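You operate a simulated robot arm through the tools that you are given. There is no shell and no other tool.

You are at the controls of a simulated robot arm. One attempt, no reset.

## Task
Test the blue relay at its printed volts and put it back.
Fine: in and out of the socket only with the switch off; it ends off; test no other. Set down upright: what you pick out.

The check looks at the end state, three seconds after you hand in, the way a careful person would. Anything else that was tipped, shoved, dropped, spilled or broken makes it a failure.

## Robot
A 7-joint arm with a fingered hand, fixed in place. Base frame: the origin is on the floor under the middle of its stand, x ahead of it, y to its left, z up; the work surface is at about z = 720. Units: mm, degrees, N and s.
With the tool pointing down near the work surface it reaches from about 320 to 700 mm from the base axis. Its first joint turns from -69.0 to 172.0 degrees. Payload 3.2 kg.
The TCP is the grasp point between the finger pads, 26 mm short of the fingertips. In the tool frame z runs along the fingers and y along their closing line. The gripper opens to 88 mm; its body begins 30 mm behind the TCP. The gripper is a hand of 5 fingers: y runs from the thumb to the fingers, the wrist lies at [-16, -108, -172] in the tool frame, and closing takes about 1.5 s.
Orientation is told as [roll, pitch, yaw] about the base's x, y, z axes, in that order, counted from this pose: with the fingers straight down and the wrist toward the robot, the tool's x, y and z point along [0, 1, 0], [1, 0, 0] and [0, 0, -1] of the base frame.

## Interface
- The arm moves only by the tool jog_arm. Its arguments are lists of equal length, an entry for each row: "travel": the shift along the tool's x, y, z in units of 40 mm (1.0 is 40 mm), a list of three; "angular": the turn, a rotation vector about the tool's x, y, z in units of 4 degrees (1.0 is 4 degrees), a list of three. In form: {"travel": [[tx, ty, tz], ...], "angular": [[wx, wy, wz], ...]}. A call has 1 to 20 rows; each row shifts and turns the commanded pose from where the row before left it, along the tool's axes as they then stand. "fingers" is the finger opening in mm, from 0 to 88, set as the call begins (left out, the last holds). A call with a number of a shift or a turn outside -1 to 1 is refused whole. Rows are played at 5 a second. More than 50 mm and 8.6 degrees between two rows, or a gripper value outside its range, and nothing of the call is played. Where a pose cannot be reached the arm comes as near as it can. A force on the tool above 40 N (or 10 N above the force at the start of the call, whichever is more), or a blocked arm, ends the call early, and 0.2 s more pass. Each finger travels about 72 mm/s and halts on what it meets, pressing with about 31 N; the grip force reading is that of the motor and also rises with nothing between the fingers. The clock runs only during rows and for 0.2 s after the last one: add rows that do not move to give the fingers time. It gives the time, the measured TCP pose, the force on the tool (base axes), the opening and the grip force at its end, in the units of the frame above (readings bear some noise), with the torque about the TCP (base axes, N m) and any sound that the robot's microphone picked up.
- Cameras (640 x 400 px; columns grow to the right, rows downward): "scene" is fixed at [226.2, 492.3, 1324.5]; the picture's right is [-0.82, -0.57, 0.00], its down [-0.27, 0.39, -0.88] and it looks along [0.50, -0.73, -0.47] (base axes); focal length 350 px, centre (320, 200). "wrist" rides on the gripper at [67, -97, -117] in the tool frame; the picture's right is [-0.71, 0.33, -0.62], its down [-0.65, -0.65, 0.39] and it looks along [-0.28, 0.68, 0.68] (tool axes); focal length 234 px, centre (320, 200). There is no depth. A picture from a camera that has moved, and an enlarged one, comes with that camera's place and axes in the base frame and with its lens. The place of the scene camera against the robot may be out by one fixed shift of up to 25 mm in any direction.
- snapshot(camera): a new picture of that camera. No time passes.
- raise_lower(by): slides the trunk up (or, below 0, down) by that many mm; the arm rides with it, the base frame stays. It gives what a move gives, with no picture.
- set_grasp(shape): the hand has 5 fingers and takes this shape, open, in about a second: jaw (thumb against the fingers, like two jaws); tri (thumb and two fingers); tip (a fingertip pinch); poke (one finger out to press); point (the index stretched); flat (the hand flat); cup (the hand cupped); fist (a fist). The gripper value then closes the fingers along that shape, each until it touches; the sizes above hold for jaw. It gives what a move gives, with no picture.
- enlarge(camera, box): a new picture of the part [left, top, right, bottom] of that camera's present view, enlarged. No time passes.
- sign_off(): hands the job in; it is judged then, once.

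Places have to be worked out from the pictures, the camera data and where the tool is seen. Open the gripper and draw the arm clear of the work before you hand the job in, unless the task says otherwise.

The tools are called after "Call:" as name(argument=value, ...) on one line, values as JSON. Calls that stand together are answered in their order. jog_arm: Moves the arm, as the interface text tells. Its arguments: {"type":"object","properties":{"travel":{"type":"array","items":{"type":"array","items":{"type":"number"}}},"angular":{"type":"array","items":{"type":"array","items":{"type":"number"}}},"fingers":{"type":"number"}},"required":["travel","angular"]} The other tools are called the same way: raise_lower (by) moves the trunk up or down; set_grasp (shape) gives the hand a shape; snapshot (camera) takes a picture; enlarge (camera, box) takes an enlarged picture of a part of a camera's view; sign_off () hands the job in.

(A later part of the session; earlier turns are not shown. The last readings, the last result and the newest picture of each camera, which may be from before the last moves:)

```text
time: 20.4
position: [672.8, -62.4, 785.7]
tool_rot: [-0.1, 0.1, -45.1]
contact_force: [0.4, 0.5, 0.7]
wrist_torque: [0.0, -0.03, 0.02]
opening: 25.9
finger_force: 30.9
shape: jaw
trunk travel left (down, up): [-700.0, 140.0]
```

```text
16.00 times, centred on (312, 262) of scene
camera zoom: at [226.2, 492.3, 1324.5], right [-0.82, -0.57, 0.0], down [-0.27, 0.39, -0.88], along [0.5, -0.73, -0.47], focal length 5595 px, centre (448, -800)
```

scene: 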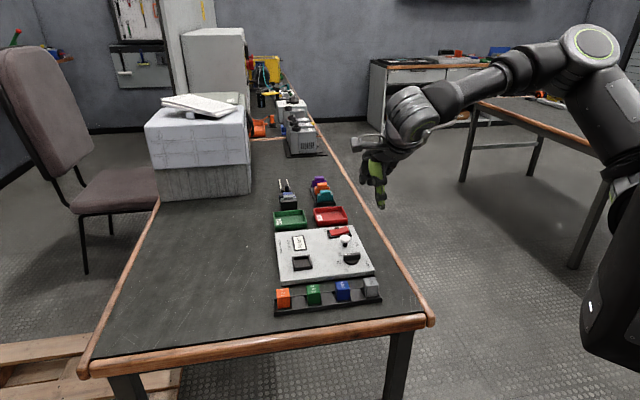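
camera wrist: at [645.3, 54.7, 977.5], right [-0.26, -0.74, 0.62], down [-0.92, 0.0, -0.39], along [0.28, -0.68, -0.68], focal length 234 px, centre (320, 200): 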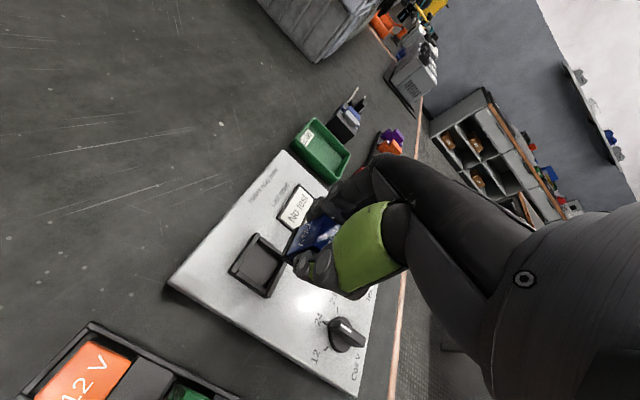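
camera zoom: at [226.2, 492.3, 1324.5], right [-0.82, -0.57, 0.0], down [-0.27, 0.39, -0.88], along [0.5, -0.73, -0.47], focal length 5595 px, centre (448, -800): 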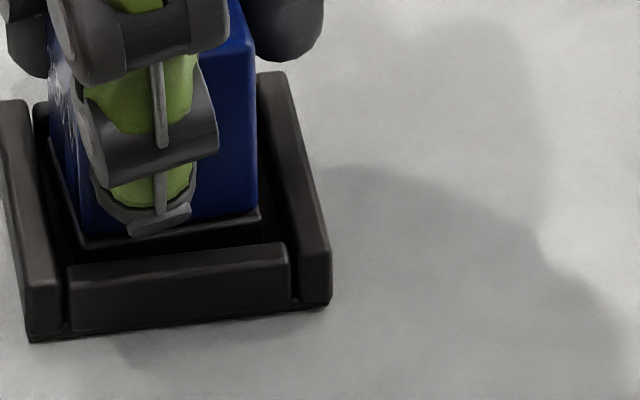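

It is sliding in freely with no contact force yet. I'll lower 2.5 mm more.

Call:
jog_arm(travel=[[0, 0, 0.03], [0, 0, 0.03], [0, 0, 0], [0, 0, 0]], angular=[[0, 0, 0], [0, 0, 0], [0, 0, 0], [0, 0, 0]])

```text
time: 21.4
position: [672.0, -62.1, 785.1]
tool_rot: [0.1, -0.2, -45.0]
contact_force: [3.2, -0.8, 10.7]
wrist_torque: [-0.05, -0.07, 0.02]
opening: 25.8
finger_force: 30.6
shape: jaw
trunk travel left (down, up): [-700.0, 140.0]
```

The relay is seated: 10.7 N with the contact point at its centre, TCP z=785. I'll ease the pressure, open the fingers and check the relay stands square in the socket.

Call:
jog_arm(travel=[[0, 0, -0.05], [0, 0, 0]], angular=[[0, 0, 0], [0, 0, 0]])

Call:
jog_arm(travel=[[0, 0, 0], [0, 0, 0], [0, 0, 0], [0, 0, 0], [0, 0, 0]], angular=[[0, 0, 0], [0, 0, 0], [0, 0, 0], [0, 0, 0], [0, 0, 0]], fingers=60)

Call:
enlarge(camera="scene", box=[290, 230, 340, 280])

Call:
enlarge(camera="wrist", box=[240, 190, 360, 310])

```text
time: 22.0
position: [670.7, -62.2, 785.4]
tool_rot: [-0.1, 0.1, -45.0]
contact_force: [1.5, 0.6, 5.9]
wrist_torque: [0.0, -0.02, -0.01]
opening: 25.7
finger_force: 31.0
shape: jaw
trunk travel left (down, up): [-700.0, 140.0]
```

```text
time: 23.2
position: [671.0, -63.5, 785.4]
tool_rot: [0.0, 0.0, -45.0]
contact_force: [0.4, -0.1, 0.3]
wrist_torque: [0.01, -0.02, 0.03]
opening: 59.8
finger_force: 0.1
shape: jaw
trunk travel left (down, up): [-700.0, 140.0]
```

```text
8.00 times, centred on (315, 255) of scene
camera zoom: at [226.2, 492.3, 1324.5], right [-0.82, -0.57, 0.0], down [-0.27, 0.39, -0.88], along [0.5, -0.73, -0.47], focal length 2798 px, centre (360, -240)
```

zoom: 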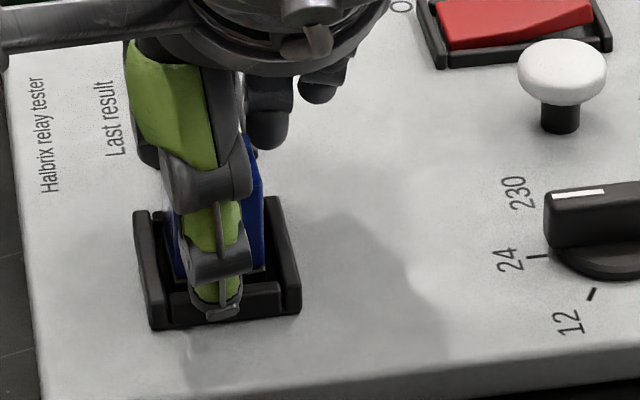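

```text
3.33 times, centred on (300, 250) of wrist
camera zoom: at [649.9, 54.1, 902.2], right [-0.27, -0.74, 0.62], down [-0.92, 0.0, -0.39], along [0.28, -0.68, -0.68], focal length 781 px, centre (387, 33)
```

zoom: 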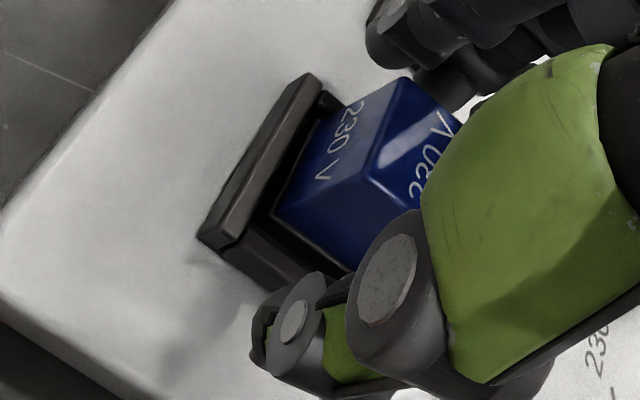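

The relay stands upright in the socket and is released. I'll rise straight up 80 mm, then back off a little toward the dial so I can measure it.

Call:
jog_arm(travel=[[0, 0, -0.3], [0, 0, -0.5], [0, 0, -0.6], [0, 0, -0.6], [-0.6, 0, 0], [-0.6, 0, 0], [-0.6, 0, 0], [0, 0, 0], [0, 0, 0]], angular=[[0, 0, 0], [0, 0, 0], [0, 0, 0], [0, 0, 0], [0, 0, 0], [0, 0, 0], [0, 0, 0], [0, 0, 0], [0, 0, 0]])

Call:
snapshot(camera="wrist")

Call:
enlarge(camera="wrist", box=[200, 200, 340, 340])

Call:
enlarge(camera="scene", box=[270, 210, 390, 300])

```text
time: 25.2
position: [618.9, -114.0, 866.9]
tool_rot: [0.0, 0.0, -45.1]
contact_force: [-0.3, 0.4, -0.1]
wrist_torque: [-0.01, 0.03, -0.02]
opening: 59.5
finger_force: 0.1
shape: jaw
trunk travel left (down, up): [-700.0, 140.0]
```

```text
taken
camera wrist: at [598.2, 3.2, 983.2], right [-0.27, -0.74, 0.62], down [-0.92, 0.0, -0.39], along [0.28, -0.68, -0.68], focal length 234 px, centre (320, 200)
```

wrist: 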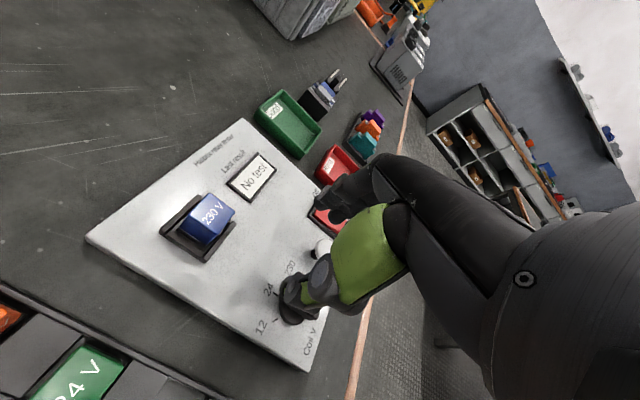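

```text
2.86 times, centred on (270, 270) of wrist
camera zoom: at [598.2, 3.2, 983.2], right [-0.27, -0.74, 0.62], down [-0.92, 0.0, -0.39], along [0.28, -0.68, -0.68], focal length 669 px, centre (463, 0)
```

zoom: 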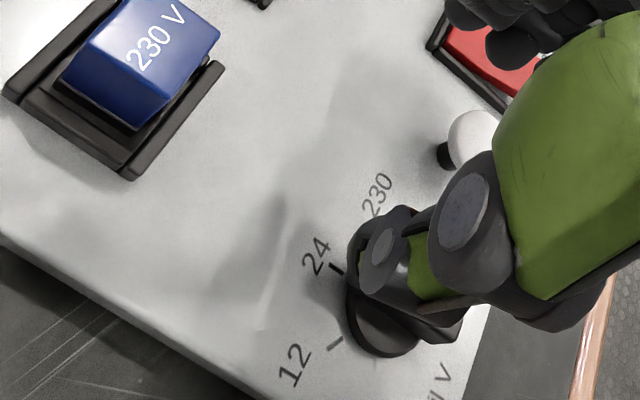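

```text
4.44 times, centred on (330, 255) of scene
camera zoom: at [226.2, 492.3, 1324.5], right [-0.82, -0.57, 0.0], down [-0.27, 0.39, -0.88], along [0.5, -0.73, -0.47], focal length 1554 px, centre (276, -44)
```

zoom: 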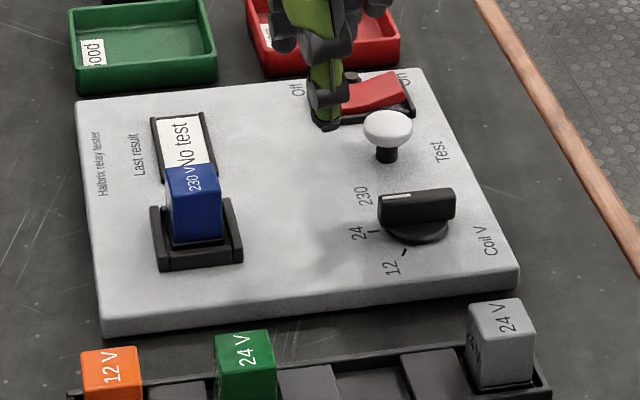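

The relay sits upright in the socket and the display still reads "No test". From two views the dial centre is at about (570.5,-151) with its handle top at z≈762, and 230 lies about 57° clockwise from 24. I'll move above the dial and test in the air whether the hand can turn that far.

Call:
jog_arm(travel=[[-0.513, -0.062, 0], [-0.513, -0.062, 0], [-0.513, -0.062, 0], [0, 0, 0], [0, 0, 0], [0, 0, 0], [0, 0, 0], [0, 0, 0], [0, 0, 0], [0, 0, 0], [0, 0, 0], [0, 0, 0], [0, 0, 0], [0, 0, 0], [0, 0, 0], [0, 0, 0], [0, 0, 0], [0, 0, 0], [0, 0, 0], [0, 0, 0]], angular=[[0, 0, 0], [0, 0, 0], [0, 0, 0], [0, 0, 0.95], [0, 0, 0.95], [0, 0, 0.95], [0, 0, 0.95], [0, 0, 0.95], [0, 0, 0.95], [0, 0, 0.95], [0, 0, 0.95], [0, 0, 0.95], [0, 0, 0.95], [0, 0, 0.95], [0, 0, 0.95], [0, 0, 0.95], [0, 0, 0.95], [0, 0, 0.95], [0, 0, 0], [0, 0, 0]])

Call:
snapshot(camera="wrist")

Call:
snapshot(camera="scene")

```text
time: 29.4
position: [572.1, -151.1, 863.8]
tool_rot: [0.1, 0.0, -102.1]
contact_force: [0.0, 0.1, 0.6]
wrist_torque: [-0.01, 0.01, -0.02]
opening: 59.6
finger_force: 0.0
shape: jaw
trunk travel left (down, up): [-700.0, 140.0]
```

```text
taken
camera wrist: at [657.5, -68.8, 981.0], right [-0.76, -0.18, 0.62], down [-0.5, 0.78, -0.39], along [-0.42, -0.61, -0.68], focal length 234 px, centre (320, 200)
```

wrist: 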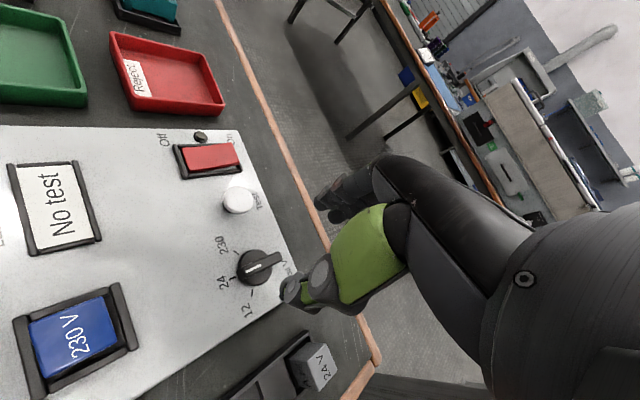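

```text
taken
```

scene: 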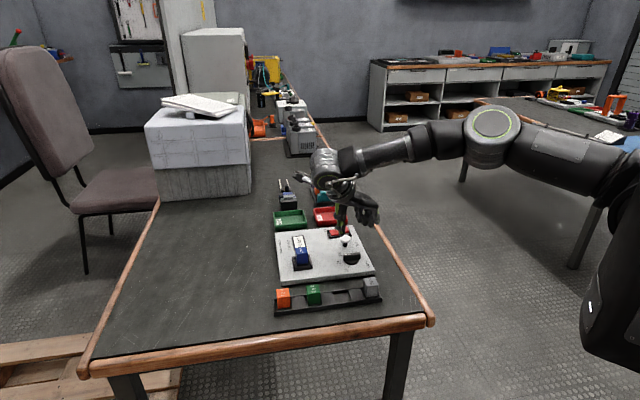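

The hand reaches yaw -102°, so the twist is feasible, and this view shows dial, button and switch clearly. I'll zoom in to measure them.

Call:
enlarge(camera="wrist", box=[205, 215, 305, 325])

Call:
enlarge(camera="wrist", box=[150, 120, 290, 230])

```text
3.64 times, centred on (255, 270) of wrist
camera zoom: at [657.5, -68.8, 981.0], right [-0.76, -0.18, 0.62], down [-0.5, 0.78, -0.39], along [-0.42, -0.61, -0.68], focal length 852 px, centre (556, -54)
```

zoom: 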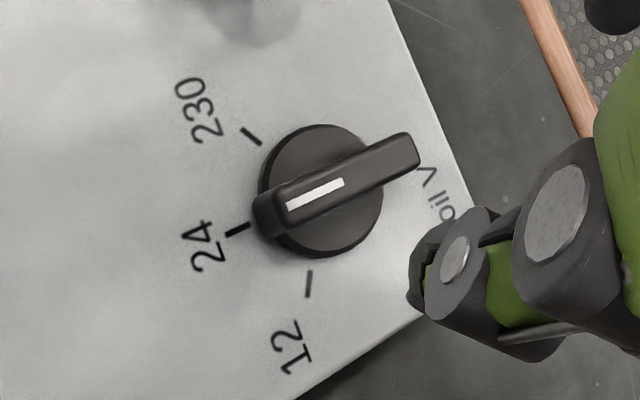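

```text
3.64 times, centred on (220, 175) of wrist
camera zoom: at [657.5, -68.8, 981.0], right [-0.76, -0.18, 0.62], down [-0.5, 0.78, -0.39], along [-0.42, -0.61, -0.68], focal length 852 px, centre (684, 291)
```

zoom: 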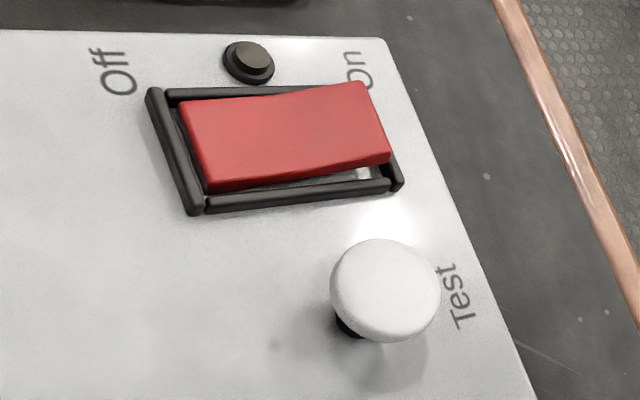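

The dial centre comes out at (571.7,-151.4) with its handle pointing at 43.7° (the 24 mark), and the 230 tick is 58° clockwise. I'll turn back to yaw -46.3°, square to the handle, narrow the fingers to 36 mm and come down to z≈815 to check alignment.

Call:
jog_arm(travel=[[0, 0, 0], [0, 0, 0], [0, 0, 0], [0, 0, 0], [0, 0, 0], [0, 0, 0], [0, 0, 0], [0, 0, 0], [0, 0, 0], [0, 0, 0], [0, 0, 0], [0, 0, 0], [0, 0, 0], [0, 0, 0], [0, 0, 0], [0, 0, 0.4], [0, 0, 0.4], [0, 0, 0.4], [0, 0, 0], [0, 0, 0]], angular=[[0, 0, -0.93], [0, 0, -0.93], [0, 0, -0.93], [0, 0, -0.93], [0, 0, -0.93], [0, 0, -0.93], [0, 0, -0.93], [0, 0, -0.93], [0, 0, -0.93], [0, 0, -0.93], [0, 0, -0.93], [0, 0, -0.93], [0, 0, -0.93], [0, 0, -0.93], [0, 0, -0.93], [0, 0, 0], [0, 0, 0], [0, 0, 0], [0, 0, 0], [0, 0, 0]], fingers=36)

Call:
snapshot(camera="wrist")

Call:
enlarge(camera="wrist", box=[220, 190, 340, 310])

Call:
enlarge(camera="scene", box=[310, 210, 390, 280])

```text
time: 33.6
position: [570.7, -151.9, 815.6]
tool_rot: [0.0, -0.1, -46.2]
contact_force: [0.2, 0.1, -0.8]
wrist_torque: [-0.02, 0.01, 0.01]
opening: 36.3
finger_force: 0.0
shape: jaw
trunk travel left (down, up): [-700.0, 140.0]
```

```text
taken
camera wrist: at [552.1, -34.0, 932.7], right [-0.28, -0.73, 0.62], down [-0.92, 0.02, -0.39], along [0.27, -0.68, -0.68], focal length 234 px, centre (320, 200)
```

wrist: 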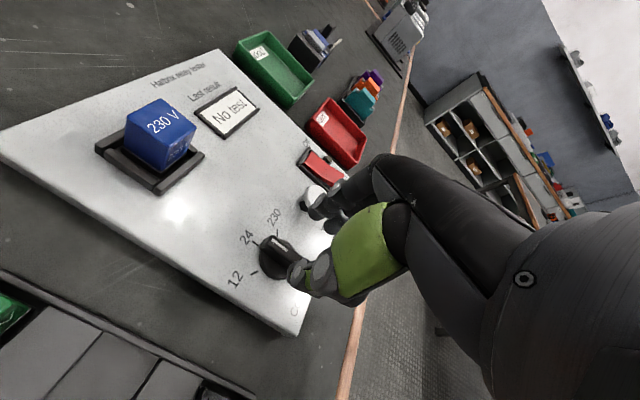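

```text
3.33 times, centred on (280, 250) of wrist
camera zoom: at [552.1, -34.0, 932.7], right [-0.28, -0.73, 0.62], down [-0.92, 0.02, -0.39], along [0.27, -0.68, -0.68], focal length 781 px, centre (453, 33)
```

zoom: 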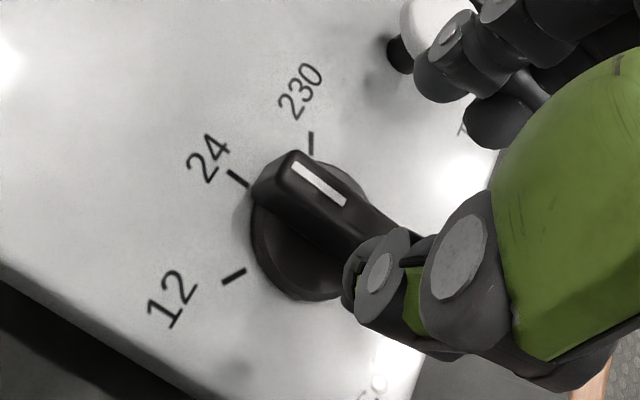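

```text
5.71 times, centred on (350, 245) of scene
camera zoom: at [226.2, 492.3, 1324.5], right [-0.82, -0.57, 0.0], down [-0.27, 0.39, -0.88], along [0.5, -0.73, -0.47], focal length 1998 px, centre (149, -57)
```

zoom: 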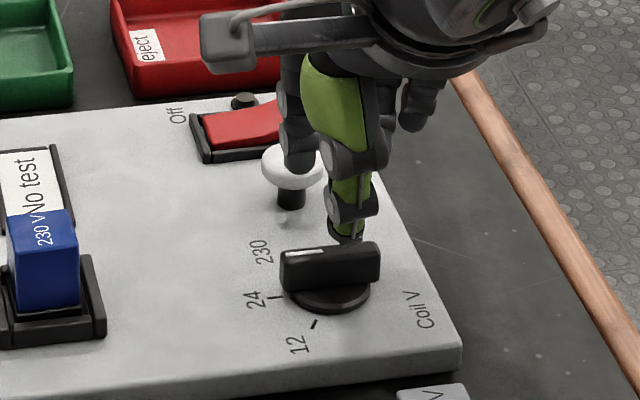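

The handle's centreline is 2.6 mm toward +y in tool coordinates and already parallel to the fingers. I'll correct by (+1.0,+2.6) mm and descend so the tips straddle the handle, at TCP z≈779.

Call:
jog_arm(travel=[[0.025, 0.065, 0], [0, 0, 0.306], [0, 0, 0.306], [0, 0, 0.306], [0, 0, 0], [0, 0, 0]], angular=[[0, 0, 0], [0, 0, 0], [0, 0, 0], [0, 0, 0], [0, 0, 0], [0, 0, 0]])

Call:
enlarge(camera="wrist", box=[240, 190, 360, 310])

Call:
enlarge(camera="scene", box=[315, 220, 385, 280])

```text
time: 35.0
position: [574.2, -152.7, 779.2]
tool_rot: [0.0, 0.1, -46.2]
contact_force: [0.5, 0.1, -0.8]
wrist_torque: [-0.03, 0.03, -0.04]
opening: 36.3
finger_force: 0.0
shape: jaw
trunk travel left (down, up): [-700.0, 140.0]
```

```text
3.33 times, centred on (300, 250) of wrist
camera zoom: at [555.3, -34.5, 896.2], right [-0.28, -0.73, 0.62], down [-0.92, 0.02, -0.39], along [0.27, -0.68, -0.68], focal length 781 px, centre (387, 33)
```

zoom: 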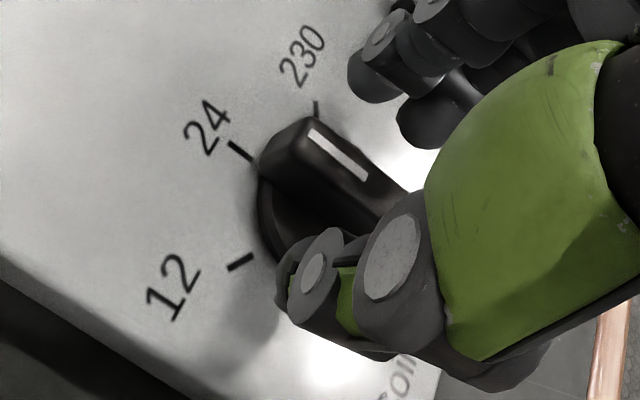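

```text
6.67 times, centred on (350, 250) of scene
camera zoom: at [226.2, 492.3, 1324.5], right [-0.82, -0.57, 0.0], down [-0.27, 0.39, -0.88], along [0.5, -0.73, -0.47], focal length 2331 px, centre (120, -133)
```

zoom: 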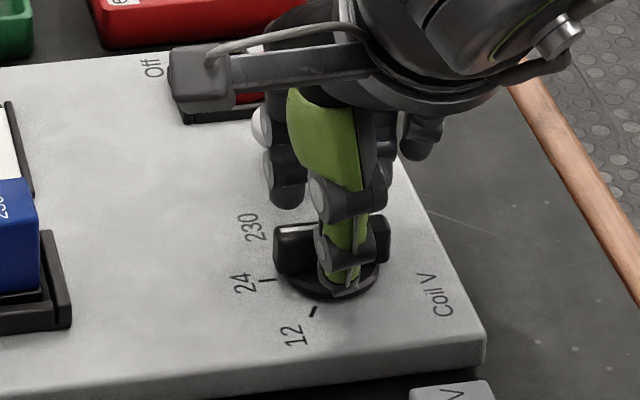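

The thumb is in front of the handle and the fingers are behind it, with no contact force. I'll close on the handle.

Call:
jog_arm(travel=[[0, 0, 0], [0, 0, 0], [0, 0, 0], [0, 0, 0], [0, 0, 0], [0, 0, 0]], angular=[[0, 0, 0], [0, 0, 0], [0, 0, 0], [0, 0, 0], [0, 0, 0], [0, 0, 0]], fingers=4)

Call:
enlarge(camera="wrist", box=[240, 190, 360, 310])

Call:
enlarge(camera="scene", box=[315, 220, 385, 280])

```text
time: 36.4
position: [574.6, -152.3, 778.9]
tool_rot: [0.0, -0.1, -46.3]
contact_force: [-0.3, 1.3, 1.7]
wrist_torque: [0.04, 0.03, -0.04]
opening: 4.6
finger_force: 0.1
shape: jaw
trunk travel left (down, up): [-700.0, 140.0]
```

```text
3.33 times, centred on (300, 250) of wrist
camera zoom: at [555.1, -34.4, 896.7], right [-0.28, -0.73, 0.62], down [-0.92, 0.02, -0.39], along [0.27, -0.68, -0.68], focal length 781 px, centre (387, 33)
```

zoom: 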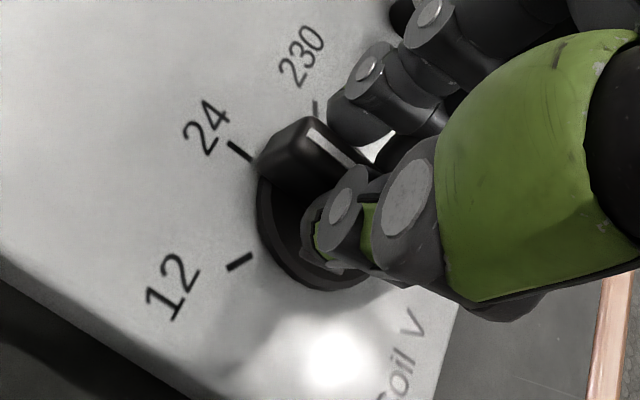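

```text
6.67 times, centred on (350, 250) of scene
camera zoom: at [226.2, 492.3, 1324.5], right [-0.82, -0.57, 0.0], down [-0.27, 0.39, -0.88], along [0.5, -0.73, -0.47], focal length 2331 px, centre (120, -133)
```

zoom: 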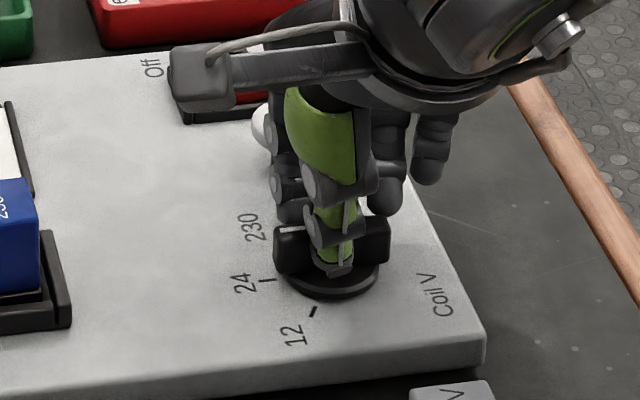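

The opening reached 4.6 mm without squeezing, so the tips surround the handle loosely. I'll close fully to get a firm hold before twisting.

Call:
jog_arm(travel=[[0, 0, 0], [0, 0, 0], [0, 0, 0], [0, 0, 0]], angular=[[0, 0, 0], [0, 0, 0], [0, 0, 0], [0, 0, 0]], fingers=0)

Call:
enlarge(camera="wrist", box=[260, 200, 340, 280])

Call:
enlarge(camera="scene", box=[330, 230, 380, 275])

```text
time: 37.4
position: [573.2, -151.6, 780.4]
tool_rot: [0.0, 0.0, -46.2]
contact_force: [-2.6, 2.1, -1.1]
wrist_torque: [0.07, 0.09, -0.02]
opening: 4.0
finger_force: 31.1
shape: jaw
trunk travel left (down, up): [-700.0, 140.0]
```

```text
5.00 times, centred on (300, 240) of wrist
camera zoom: at [554.6, -34.0, 896.3], right [-0.28, -0.73, 0.62], down [-0.92, 0.02, -0.39], along [0.27, -0.68, -0.68], focal length 1171 px, centre (420, 0)
```

zoom: 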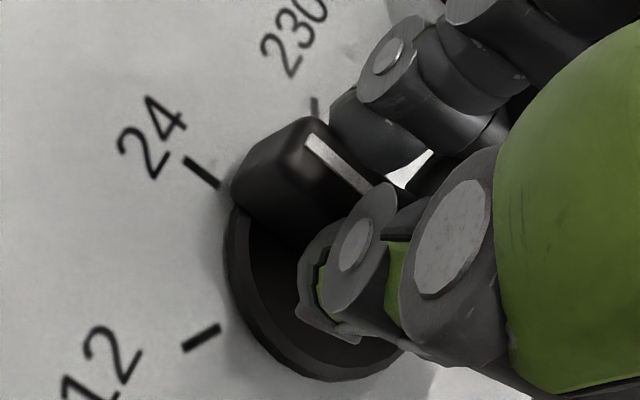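

```text
8.89 times, centred on (355, 252) of scene
camera zoom: at [226.2, 492.3, 1324.5], right [-0.82, -0.57, 0.0], down [-0.27, 0.39, -0.88], along [0.5, -0.73, -0.47], focal length 3108 px, centre (9, -267)
```

zoom: 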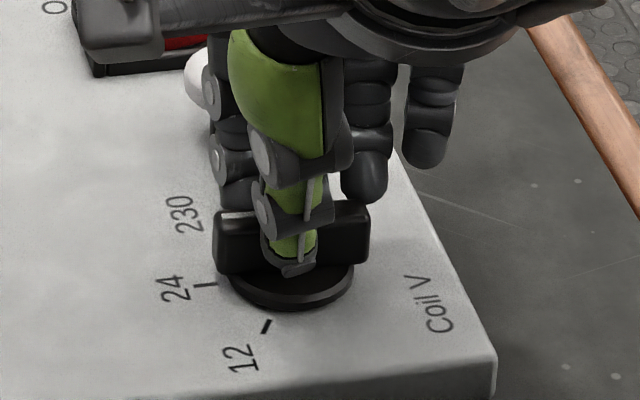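

I now have a firm hold at 31 N. I'll twist 15° clockwise first and check that the dial follows.

Call:
jog_arm(travel=[[0, 0, 0], [0, 0, 0], [0, 0, 0], [0, 0, 0], [0, 0, 0]], angular=[[0, 0, 0.95], [0, 0, 0.95], [0, 0, 0.95], [0, 0, 0.95], [0, 0, 0]])

Call:
enlarge(camera="wrist", box=[240, 190, 360, 310])

Call:
enlarge(camera="scene", box=[330, 230, 380, 275])

```text
time: 38.6
position: [574.0, -152.9, 781.1]
tool_rot: [0.0, 0.1, -61.5]
contact_force: [-3.7, 1.6, -10.4]
wrist_torque: [0.03, -0.01, 0.0]
opening: 3.7
finger_force: 31.6
shape: jaw
trunk travel left (down, up): [-700.0, 140.0]
```

```text
3.33 times, centred on (300, 250) of wrist
camera zoom: at [586.7, -33.9, 896.8], right [-0.46, -0.63, 0.62], down [-0.88, 0.26, -0.39], along [0.08, -0.73, -0.68], focal length 781 px, centre (387, 33)
```

zoom: 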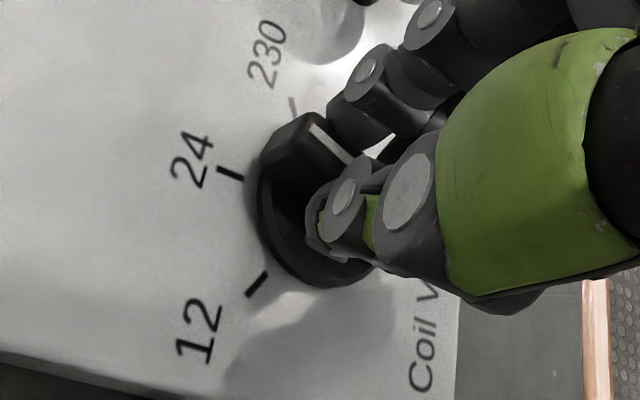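

```text
8.89 times, centred on (355, 252) of scene
camera zoom: at [226.2, 492.3, 1324.5], right [-0.82, -0.57, 0.0], down [-0.27, 0.39, -0.88], along [0.5, -0.73, -0.47], focal length 3108 px, centre (9, -267)
```

zoom: 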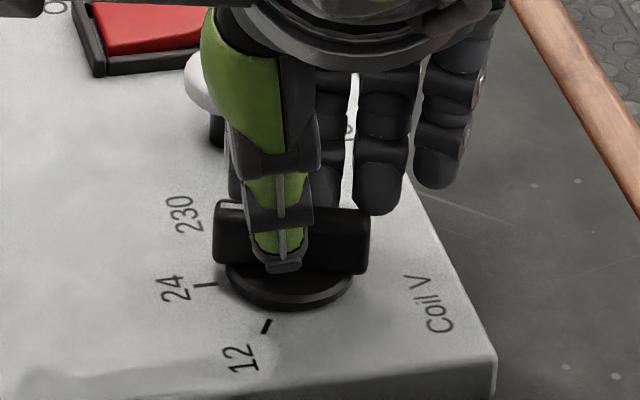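

The handle turned with the hand, and the pointer has moved from 24 toward 230. I'll continue the remaining 43°.

Call:
jog_arm(travel=[[0, 0, 0], [0, 0, 0], [0, 0, 0], [0, 0, 0], [0, 0, 0], [0, 0, 0], [0, 0, 0], [0, 0, 0], [0, 0, 0], [0, 0, 0], [0, 0, 0], [0, 0, 0]], angular=[[0, 0, 0.98], [0, 0, 0.98], [0, 0, 0.98], [0, 0, 0.98], [0, 0, 0.98], [0, 0, 0.98], [0, 0, 0.98], [0, 0, 0.98], [0, 0, 0.98], [0, 0, 0.98], [0, 0, 0.98], [0, 0, 0]])

Call:
enlarge(camera="wrist", box=[220, 180, 360, 310])

Call:
enlarge(camera="scene", box=[320, 220, 390, 275])

```text
time: 41.2
position: [576.0, -154.2, 779.3]
tool_rot: [0.0, 0.1, -104.7]
contact_force: [-7.5, -7.6, -8.8]
wrist_torque: [-0.14, 0.14, 0.07]
opening: 4.7
finger_force: 31.1
shape: jaw
trunk travel left (down, up): [-700.0, 140.0]
```

```text
3.08 times, centred on (290, 245) of wrist
camera zoom: at [663.8, -75.4, 896.9], right [-0.77, -0.14, 0.62], down [-0.46, 0.8, -0.39], along [-0.44, -0.59, -0.68], focal length 720 px, centre (412, 62)
```

zoom: 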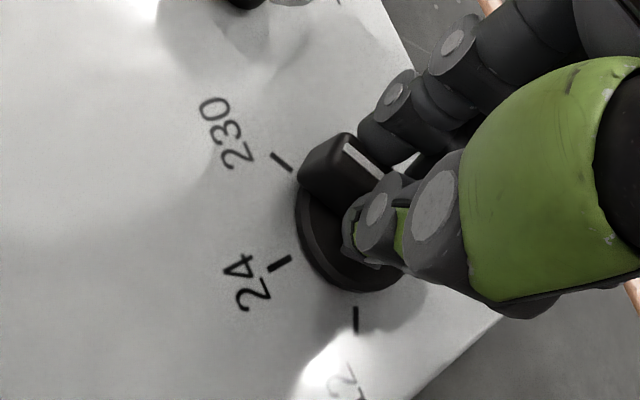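

```text
7.27 times, centred on (355, 248) of scene
camera zoom: at [226.2, 492.3, 1324.5], right [-0.82, -0.57, 0.0], down [-0.27, 0.39, -0.88], along [0.5, -0.73, -0.47], focal length 2543 px, centre (66, -146)
```

zoom: 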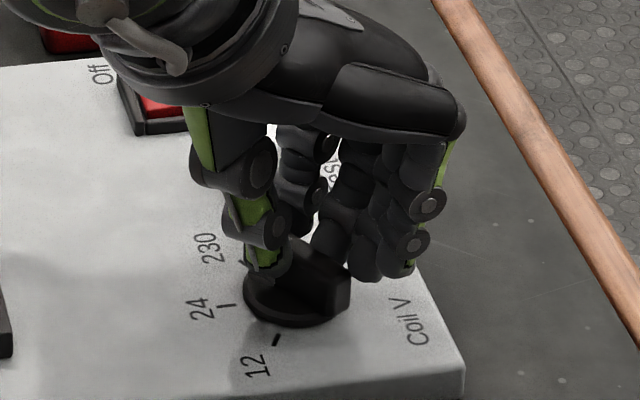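

The pointer now sits at the 230 tick just as it sat at 24 before. I'll release, rise straight up and verify the dial stays there.

Call:
jog_arm(travel=[[0, 0, 0], [0, 0, 0], [0, 0, 0], [0, 0, 0], [0, 0, -0.4], [0, 0, -0.6], [0, 0, -0.6], [0, 0, -0.6], [0, 0, 0], [0, 0, 0]], angular=[[0, 0, 0], [0, 0, 0], [0, 0, 0], [0, 0, 0], [0, 0, 0], [0, 0, 0], [0, 0, 0], [0, 0, 0], [0, 0, 0], [0, 0, 0]], fingers=40)

Call:
snapshot(camera="wrist")

Call:
enlarge(camera="wrist", box=[200, 190, 310, 310])

Call:
enlarge(camera="scene", box=[270, 210, 390, 300])

```text
time: 43.4
position: [573.8, -152.4, 869.9]
tool_rot: [-0.1, 0.0, -104.5]
contact_force: [-0.3, 0.1, 0.1]
wrist_torque: [0.0, 0.0, 0.0]
opening: 39.6
finger_force: 0.1
shape: jaw
trunk travel left (down, up): [-700.0, 140.0]
```

```text
taken
camera wrist: at [662.9, -74.0, 987.1], right [-0.77, -0.14, 0.62], down [-0.46, 0.8, -0.39], along [-0.44, -0.59, -0.68], focal length 234 px, centre (320, 200)
```

wrist: 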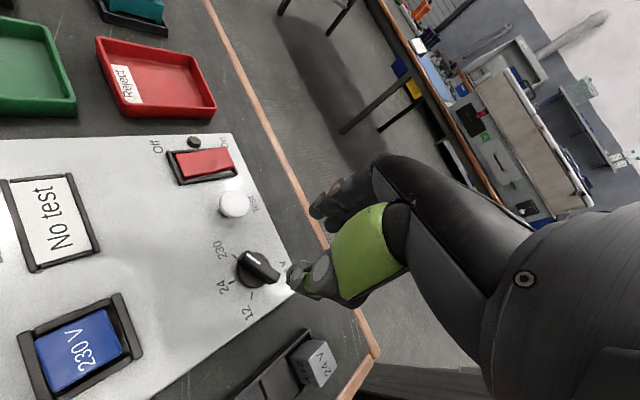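

```text
3.33 times, centred on (255, 250) of wrist
camera zoom: at [662.9, -74.0, 987.1], right [-0.77, -0.14, 0.62], down [-0.46, 0.8, -0.39], along [-0.44, -0.59, -0.68], focal length 781 px, centre (537, 33)
```

zoom: 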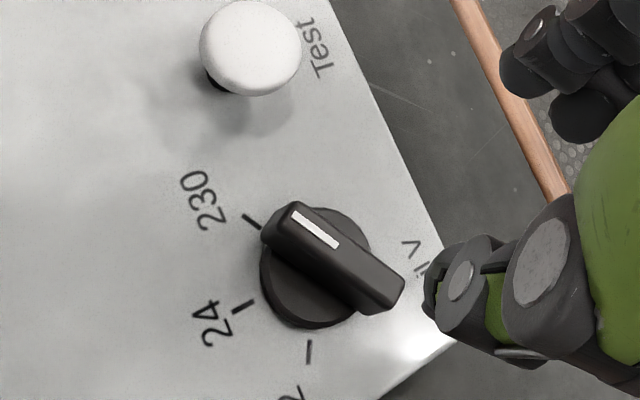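

```text
4.44 times, centred on (330, 255) of scene
camera zoom: at [226.2, 492.3, 1324.5], right [-0.82, -0.57, 0.0], down [-0.27, 0.39, -0.88], along [0.5, -0.73, -0.47], focal length 1554 px, centre (276, -44)
```

zoom: 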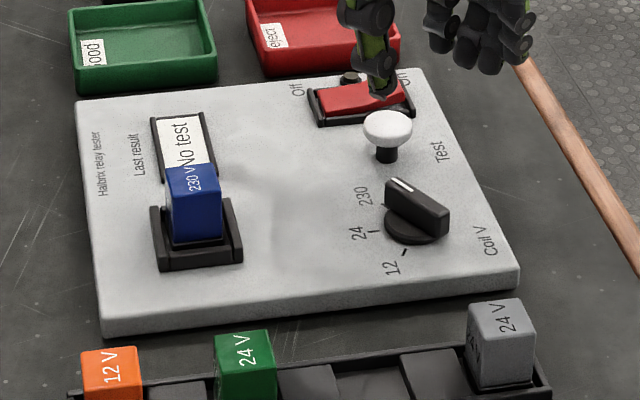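

The dial is cleanly on 230. Next comes the switch: the rocker's On end triangulates to about (645,-258) at z≈757, the Off end to about (683,-221), and the Test button to about (621,-202). I'll form the poke shape here, well above everything, and see where the fingertip is.

Call:
set_grasp(shape="poke")

Call:
snapshot(camera="wrist")

Call:
enlarge(camera="scene", box=[260, 130, 420, 290])

```text
time: 44.3
position: [574.6, -152.3, 871.1]
tool_rot: [0.0, 0.0, -104.5]
contact_force: [-0.9, -0.2, 1.2]
wrist_torque: [0.01, -0.04, 0.03]
opening: 0.0
finger_force: 0.1
shape: poke
trunk travel left (down, up): [-700.0, 140.0]
```

```text
taken
camera wrist: at [663.0, -73.8, 986.7], right [-0.77, -0.14, 0.62], down [-0.46, 0.8, -0.39], along [-0.44, -0.59, -0.68], focal length 234 px, centre (320, 200)
```

wrist: 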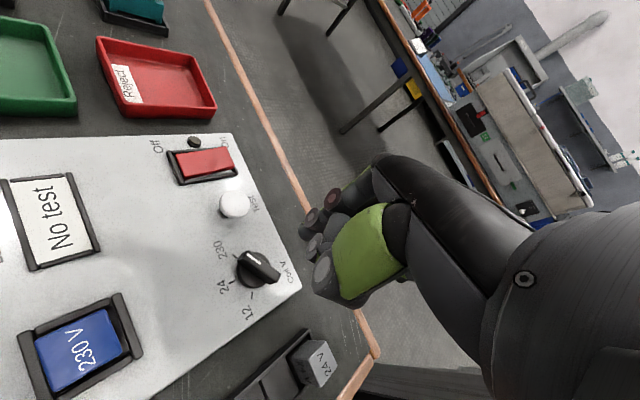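

```text
2.50 times, centred on (340, 210) of scene
camera zoom: at [226.2, 492.3, 1324.5], right [-0.82, -0.57, 0.0], down [-0.27, 0.39, -0.88], along [0.5, -0.73, -0.47], focal length 874 px, centre (270, 175)
```

zoom: 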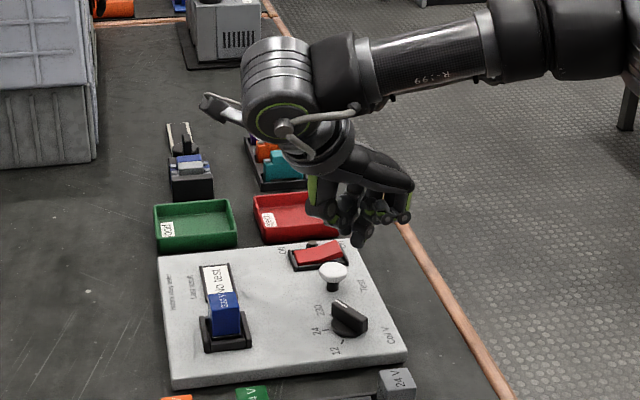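

One finger points down while the rest curl. I'll zoom in from both cameras to find the fingertip's position in the tool frame.

Call:
enlarge(camera="wrist", box=[280, 150, 410, 310])

Call:
enlarge(camera="scene", box=[320, 175, 380, 240])

```text
2.50 times, centred on (345, 230) of wrist
camera zoom: at [663.0, -73.8, 986.7], right [-0.77, -0.14, 0.62], down [-0.46, 0.8, -0.39], along [-0.44, -0.59, -0.68], focal length 585 px, centre (258, 125)
```

zoom: 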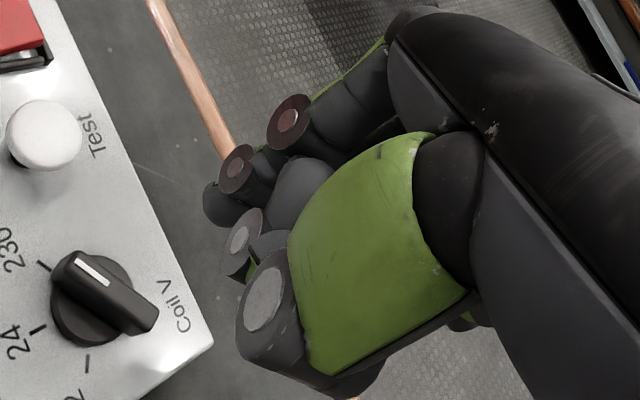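

```text
6.15 times, centred on (350, 208) of scene
camera zoom: at [226.2, 492.3, 1324.5], right [-0.82, -0.57, 0.0], down [-0.27, 0.39, -0.88], along [0.5, -0.73, -0.47], focal length 2152 px, centre (135, 154)
```

zoom: 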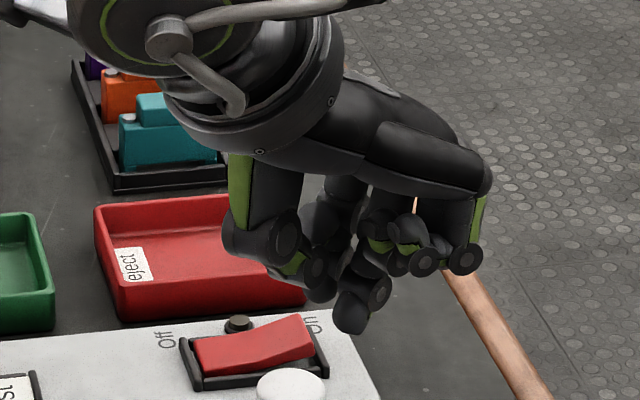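

The poke fingertip sits at roughly (5,13,35) mm in the tool frame. I'll turn the hand back to yaw -45°, which is best for reach, and bring the fingertip above the rocker's On end at a safe height.

Call:
jog_arm(travel=[[0, 0, 0], [0, 0, 0], [0, 0, 0], [0, 0, 0], [0, 0, 0], [0, 0, 0], [0, 0, 0], [0, 0, 0], [0, 0, 0], [0, 0, 0], [0, 0, 0], [0, 0, 0], [0, 0, 0], [0, 0, 0], [0, 0, 0], [-0.137, 0.7025, 0.125], [-0.137, 0.7025, 0.125], [-0.137, 0.7025, 0.125], [-0.137, 0.7025, 0.125], [0, 0, 0]], angular=[[0, 0, -0.9917], [0, 0, -0.9917], [0, 0, -0.9917], [0, 0, -0.9917], [0, 0, -0.9917], [0, 0, -0.9917], [0, 0, -0.9917], [0, 0, -0.9917], [0, 0, -0.9917], [0, 0, -0.9917], [0, 0, -0.9917], [0, 0, -0.9917], [0, 0, -0.9917], [0, 0, -0.9917], [0, 0, -0.9917], [0, 0, 0], [0, 0, 0], [0, 0, 0], [0, 0, 0], [0, 0, 0]])

Call:
snapshot(camera="wrist")

Call:
enlarge(camera="scene", box=[290, 160, 400, 270])

```text
time: 48.5
position: [636.6, -248.8, 850.3]
tool_rot: [0.0, 0.1, -44.9]
contact_force: [0.1, -0.4, -0.5]
wrist_torque: [0.0, 0.01, 0.05]
opening: 0.1
finger_force: 0.1
shape: poke
trunk travel left (down, up): [-700.0, 140.0]
```

```text
taken
camera wrist: at [615.5, -131.0, 965.8], right [-0.27, -0.74, 0.62], down [-0.92, 0.0, -0.39], along [0.28, -0.68, -0.68], focal length 234 px, centre (320, 200)
```

wrist: 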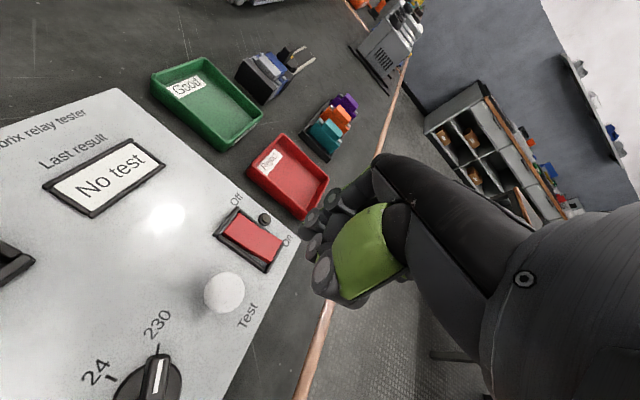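

```text
3.64 times, centred on (345, 215) of scene
camera zoom: at [226.2, 492.3, 1324.5], right [-0.82, -0.57, 0.0], down [-0.27, 0.39, -0.88], along [0.5, -0.73, -0.47], focal length 1272 px, centre (229, 146)
```

zoom: 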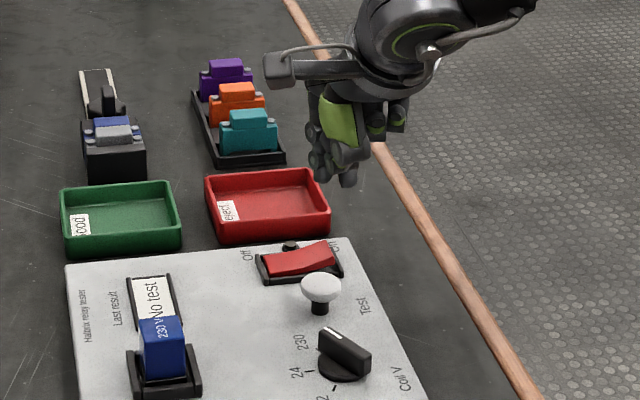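

The hand reached it without difficulty, so no trunk move is needed yet. I'll zoom in to compare the rocker and fingertip from here.

Call:
enlarge(camera="wrist", box=[190, 180, 350, 320])

Call:
enlarge(camera="scene", box=[325, 190, 375, 250])

```text
2.86 times, centred on (270, 250) of wrist
camera zoom: at [615.5, -131.0, 965.8], right [-0.27, -0.74, 0.62], down [-0.92, 0.0, -0.39], along [0.28, -0.68, -0.68], focal length 669 px, centre (463, 57)
```

zoom: 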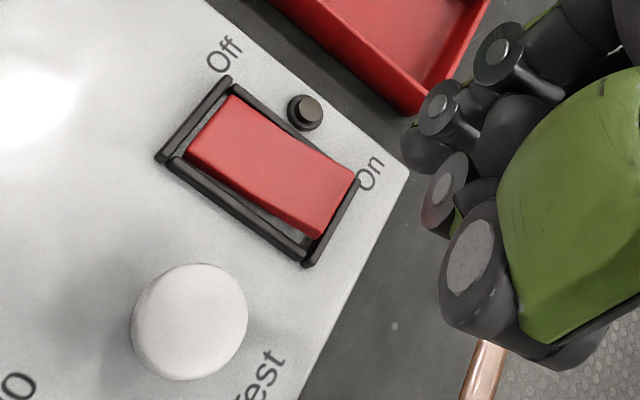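

```text
6.67 times, centred on (350, 220) of scene
camera zoom: at [226.2, 492.3, 1324.5], right [-0.82, -0.57, 0.0], down [-0.27, 0.39, -0.88], along [0.5, -0.73, -0.47], focal length 2331 px, centre (120, 67)
```

zoom: 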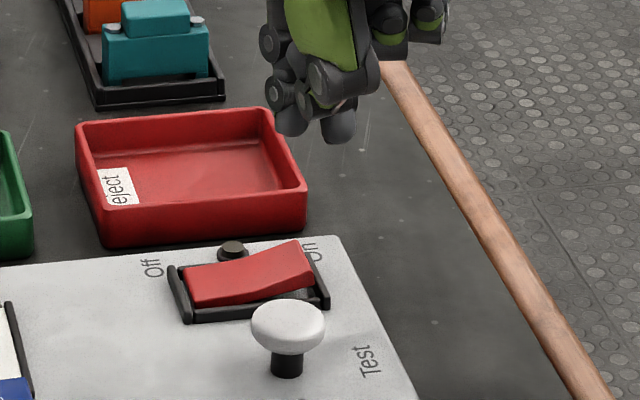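

I need to identify which finger is actually the poking one and where its tip is, so I'll zoom further.

Call:
enlarge(camera="scene", box=[335, 180, 375, 215])

Call:
enlarge(camera="wrist", box=[280, 170, 360, 250])

```text
11.43 times, centred on (355, 198) of scene
camera zoom: at [226.2, 492.3, 1324.5], right [-0.82, -0.57, 0.0], down [-0.27, 0.39, -0.88], along [0.5, -0.73, -0.47], focal length 3996 px, centre (-80, 229)
```

zoom: 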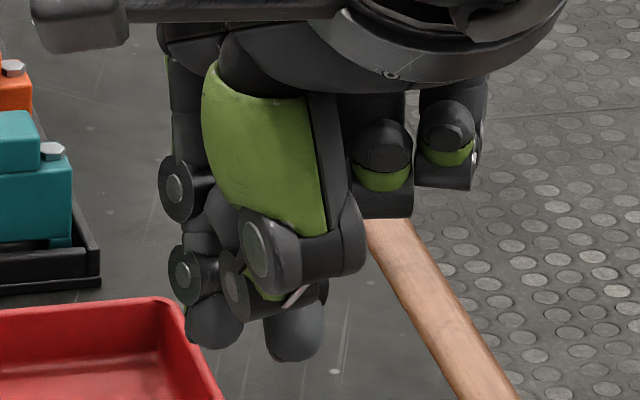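

```text
5.00 times, centred on (320, 210) of wrist
camera zoom: at [615.5, -131.0, 965.8], right [-0.27, -0.74, 0.62], down [-0.92, 0.0, -0.39], along [0.28, -0.68, -0.68], focal length 1171 px, centre (320, 150)
```

zoom: 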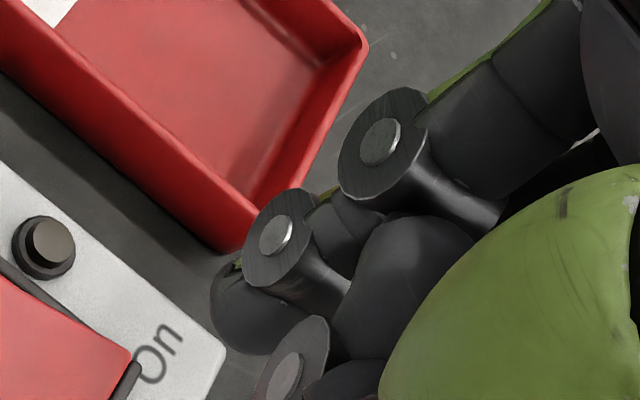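

Poke leaves both index and middle fingers low. I'll try the "point" shape here at a safe height to see whether it gives a single clean fingertip.

Call:
set_grasp(shape="point")

Call:
enlarge(camera="scene", box=[325, 175, 385, 235])

Call:
enlarge(camera="wrist", box=[200, 150, 360, 310])

```text
time: 49.4
position: [637.1, -247.5, 849.4]
tool_rot: [0.0, 0.0, -44.9]
contact_force: [-0.2, 0.1, 0.4]
wrist_torque: [0.02, 0.01, 0.0]
opening: 0.0
finger_force: 0.0
shape: point
trunk travel left (down, up): [-700.0, 140.0]
```

```text
6.67 times, centred on (355, 205) of scene
camera zoom: at [226.2, 492.3, 1324.5], right [-0.82, -0.57, 0.0], down [-0.27, 0.39, -0.88], along [0.5, -0.73, -0.47], focal length 2331 px, centre (87, 167)
```

zoom: 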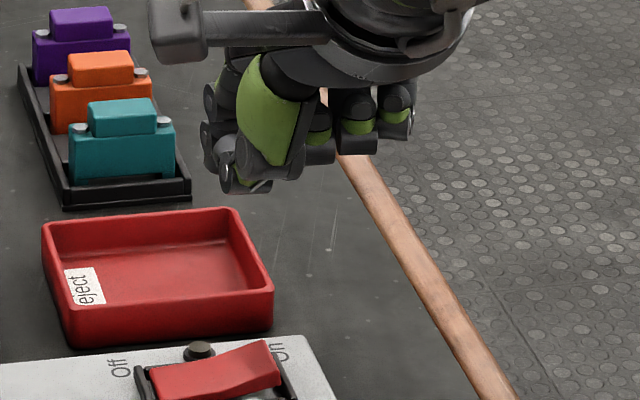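

```text
2.50 times, centred on (280, 230) of wrist
camera zoom: at [615.6, -130.9, 965.7], right [-0.27, -0.74, 0.62], down [-0.92, 0.0, -0.39], along [0.28, -0.68, -0.68], focal length 585 px, centre (420, 125)
```

zoom: 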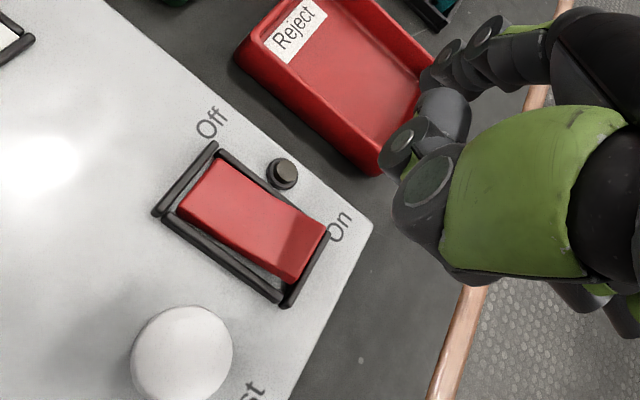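

"Point" stretches the index forward, which isn't useful for pressing down. I'll look at the "tip" shape instead.

Call:
set_grasp(shape="tip")

Call:
enlarge(camera="scene", box=[325, 175, 385, 235])

Call:
enlarge(camera="wrist", box=[240, 150, 400, 310])

```text
time: 50.3
position: [638.4, -248.5, 848.0]
tool_rot: [0.0, 0.2, -45.0]
contact_force: [-1.3, 0.0, -0.3]
wrist_torque: [0.03, 0.0, 0.01]
opening: 88.1
finger_force: 0.1
shape: tip
trunk travel left (down, up): [-700.0, 140.0]
```

```text
6.67 times, centred on (355, 205) of scene
camera zoom: at [226.2, 492.3, 1324.5], right [-0.82, -0.57, 0.0], down [-0.27, 0.39, -0.88], along [0.5, -0.73, -0.47], focal length 2331 px, centre (87, 167)
```

zoom: 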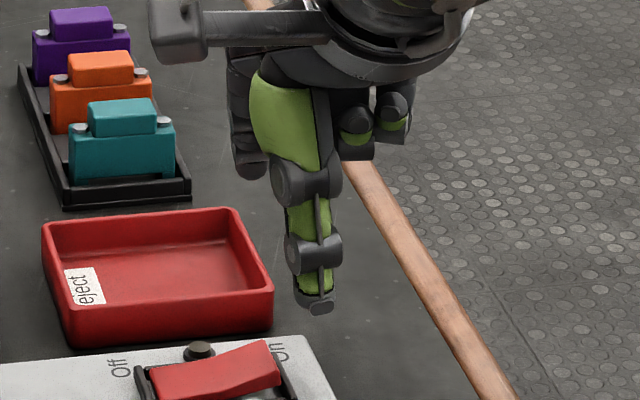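

```text
2.50 times, centred on (320, 230) of wrist
camera zoom: at [615.7, -131.0, 965.6], right [-0.27, -0.74, 0.62], down [-0.92, 0.0, -0.39], along [0.28, -0.68, -0.68], focal length 585 px, centre (320, 125)
```

zoom: 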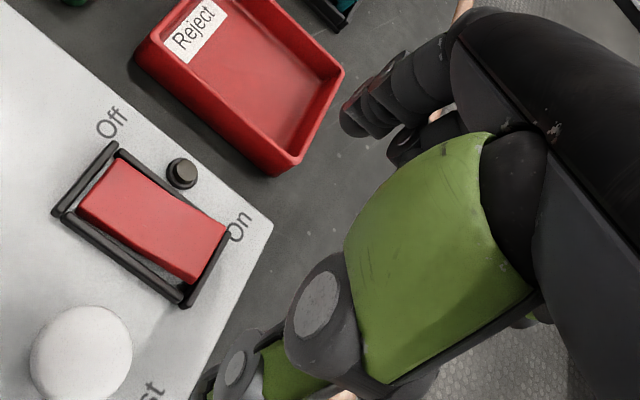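

"Tip" keeps the ring and little fingers curled up. I'll close the pinch to see the resulting point.

Call:
jog_arm(travel=[[0, 0, 0], [0, 0, 0], [0, 0, 0], [0, 0, 0], [0, 0, 0], [0, 0, 0], [0, 0, 0], [0, 0, 0]], angular=[[0, 0, 0], [0, 0, 0], [0, 0, 0], [0, 0, 0], [0, 0, 0], [0, 0, 0], [0, 0, 0], [0, 0, 0]], fingers=0)

Call:
enlarge(camera="scene", box=[325, 175, 385, 235])

Call:
enlarge(camera="wrist", box=[220, 150, 380, 310])

```text
time: 52.1
position: [637.5, -248.3, 848.9]
tool_rot: [0.0, 0.0, -45.0]
contact_force: [0.4, -0.4, 0.5]
wrist_torque: [0.0, -0.06, -0.03]
opening: 0.0
finger_force: 30.3
shape: tip
trunk travel left (down, up): [-700.0, 140.0]
```

```text
6.67 times, centred on (355, 205) of scene
camera zoom: at [226.2, 492.3, 1324.5], right [-0.82, -0.57, 0.0], down [-0.27, 0.39, -0.88], along [0.5, -0.73, -0.47], focal length 2331 px, centre (87, 167)
```

zoom: 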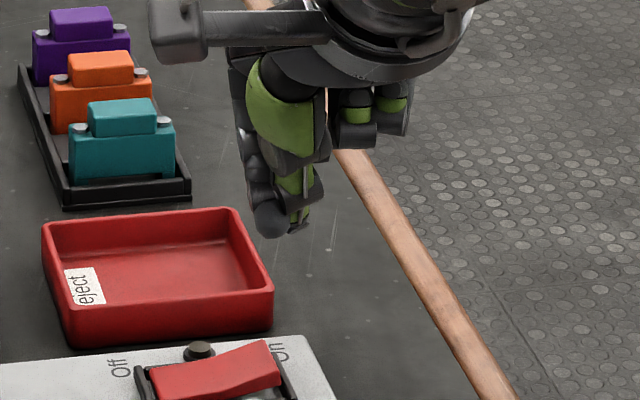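

```text
2.50 times, centred on (300, 230) of wrist
camera zoom: at [615.7, -131.0, 965.6], right [-0.27, -0.74, 0.62], down [-0.92, 0.0, -0.39], along [0.28, -0.68, -0.68], focal length 585 px, centre (370, 125)
```

zoom: 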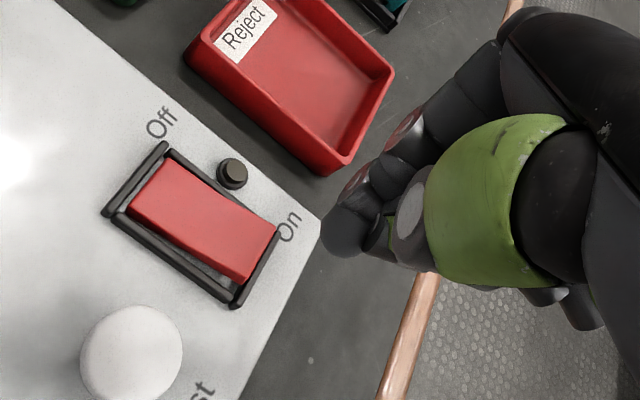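

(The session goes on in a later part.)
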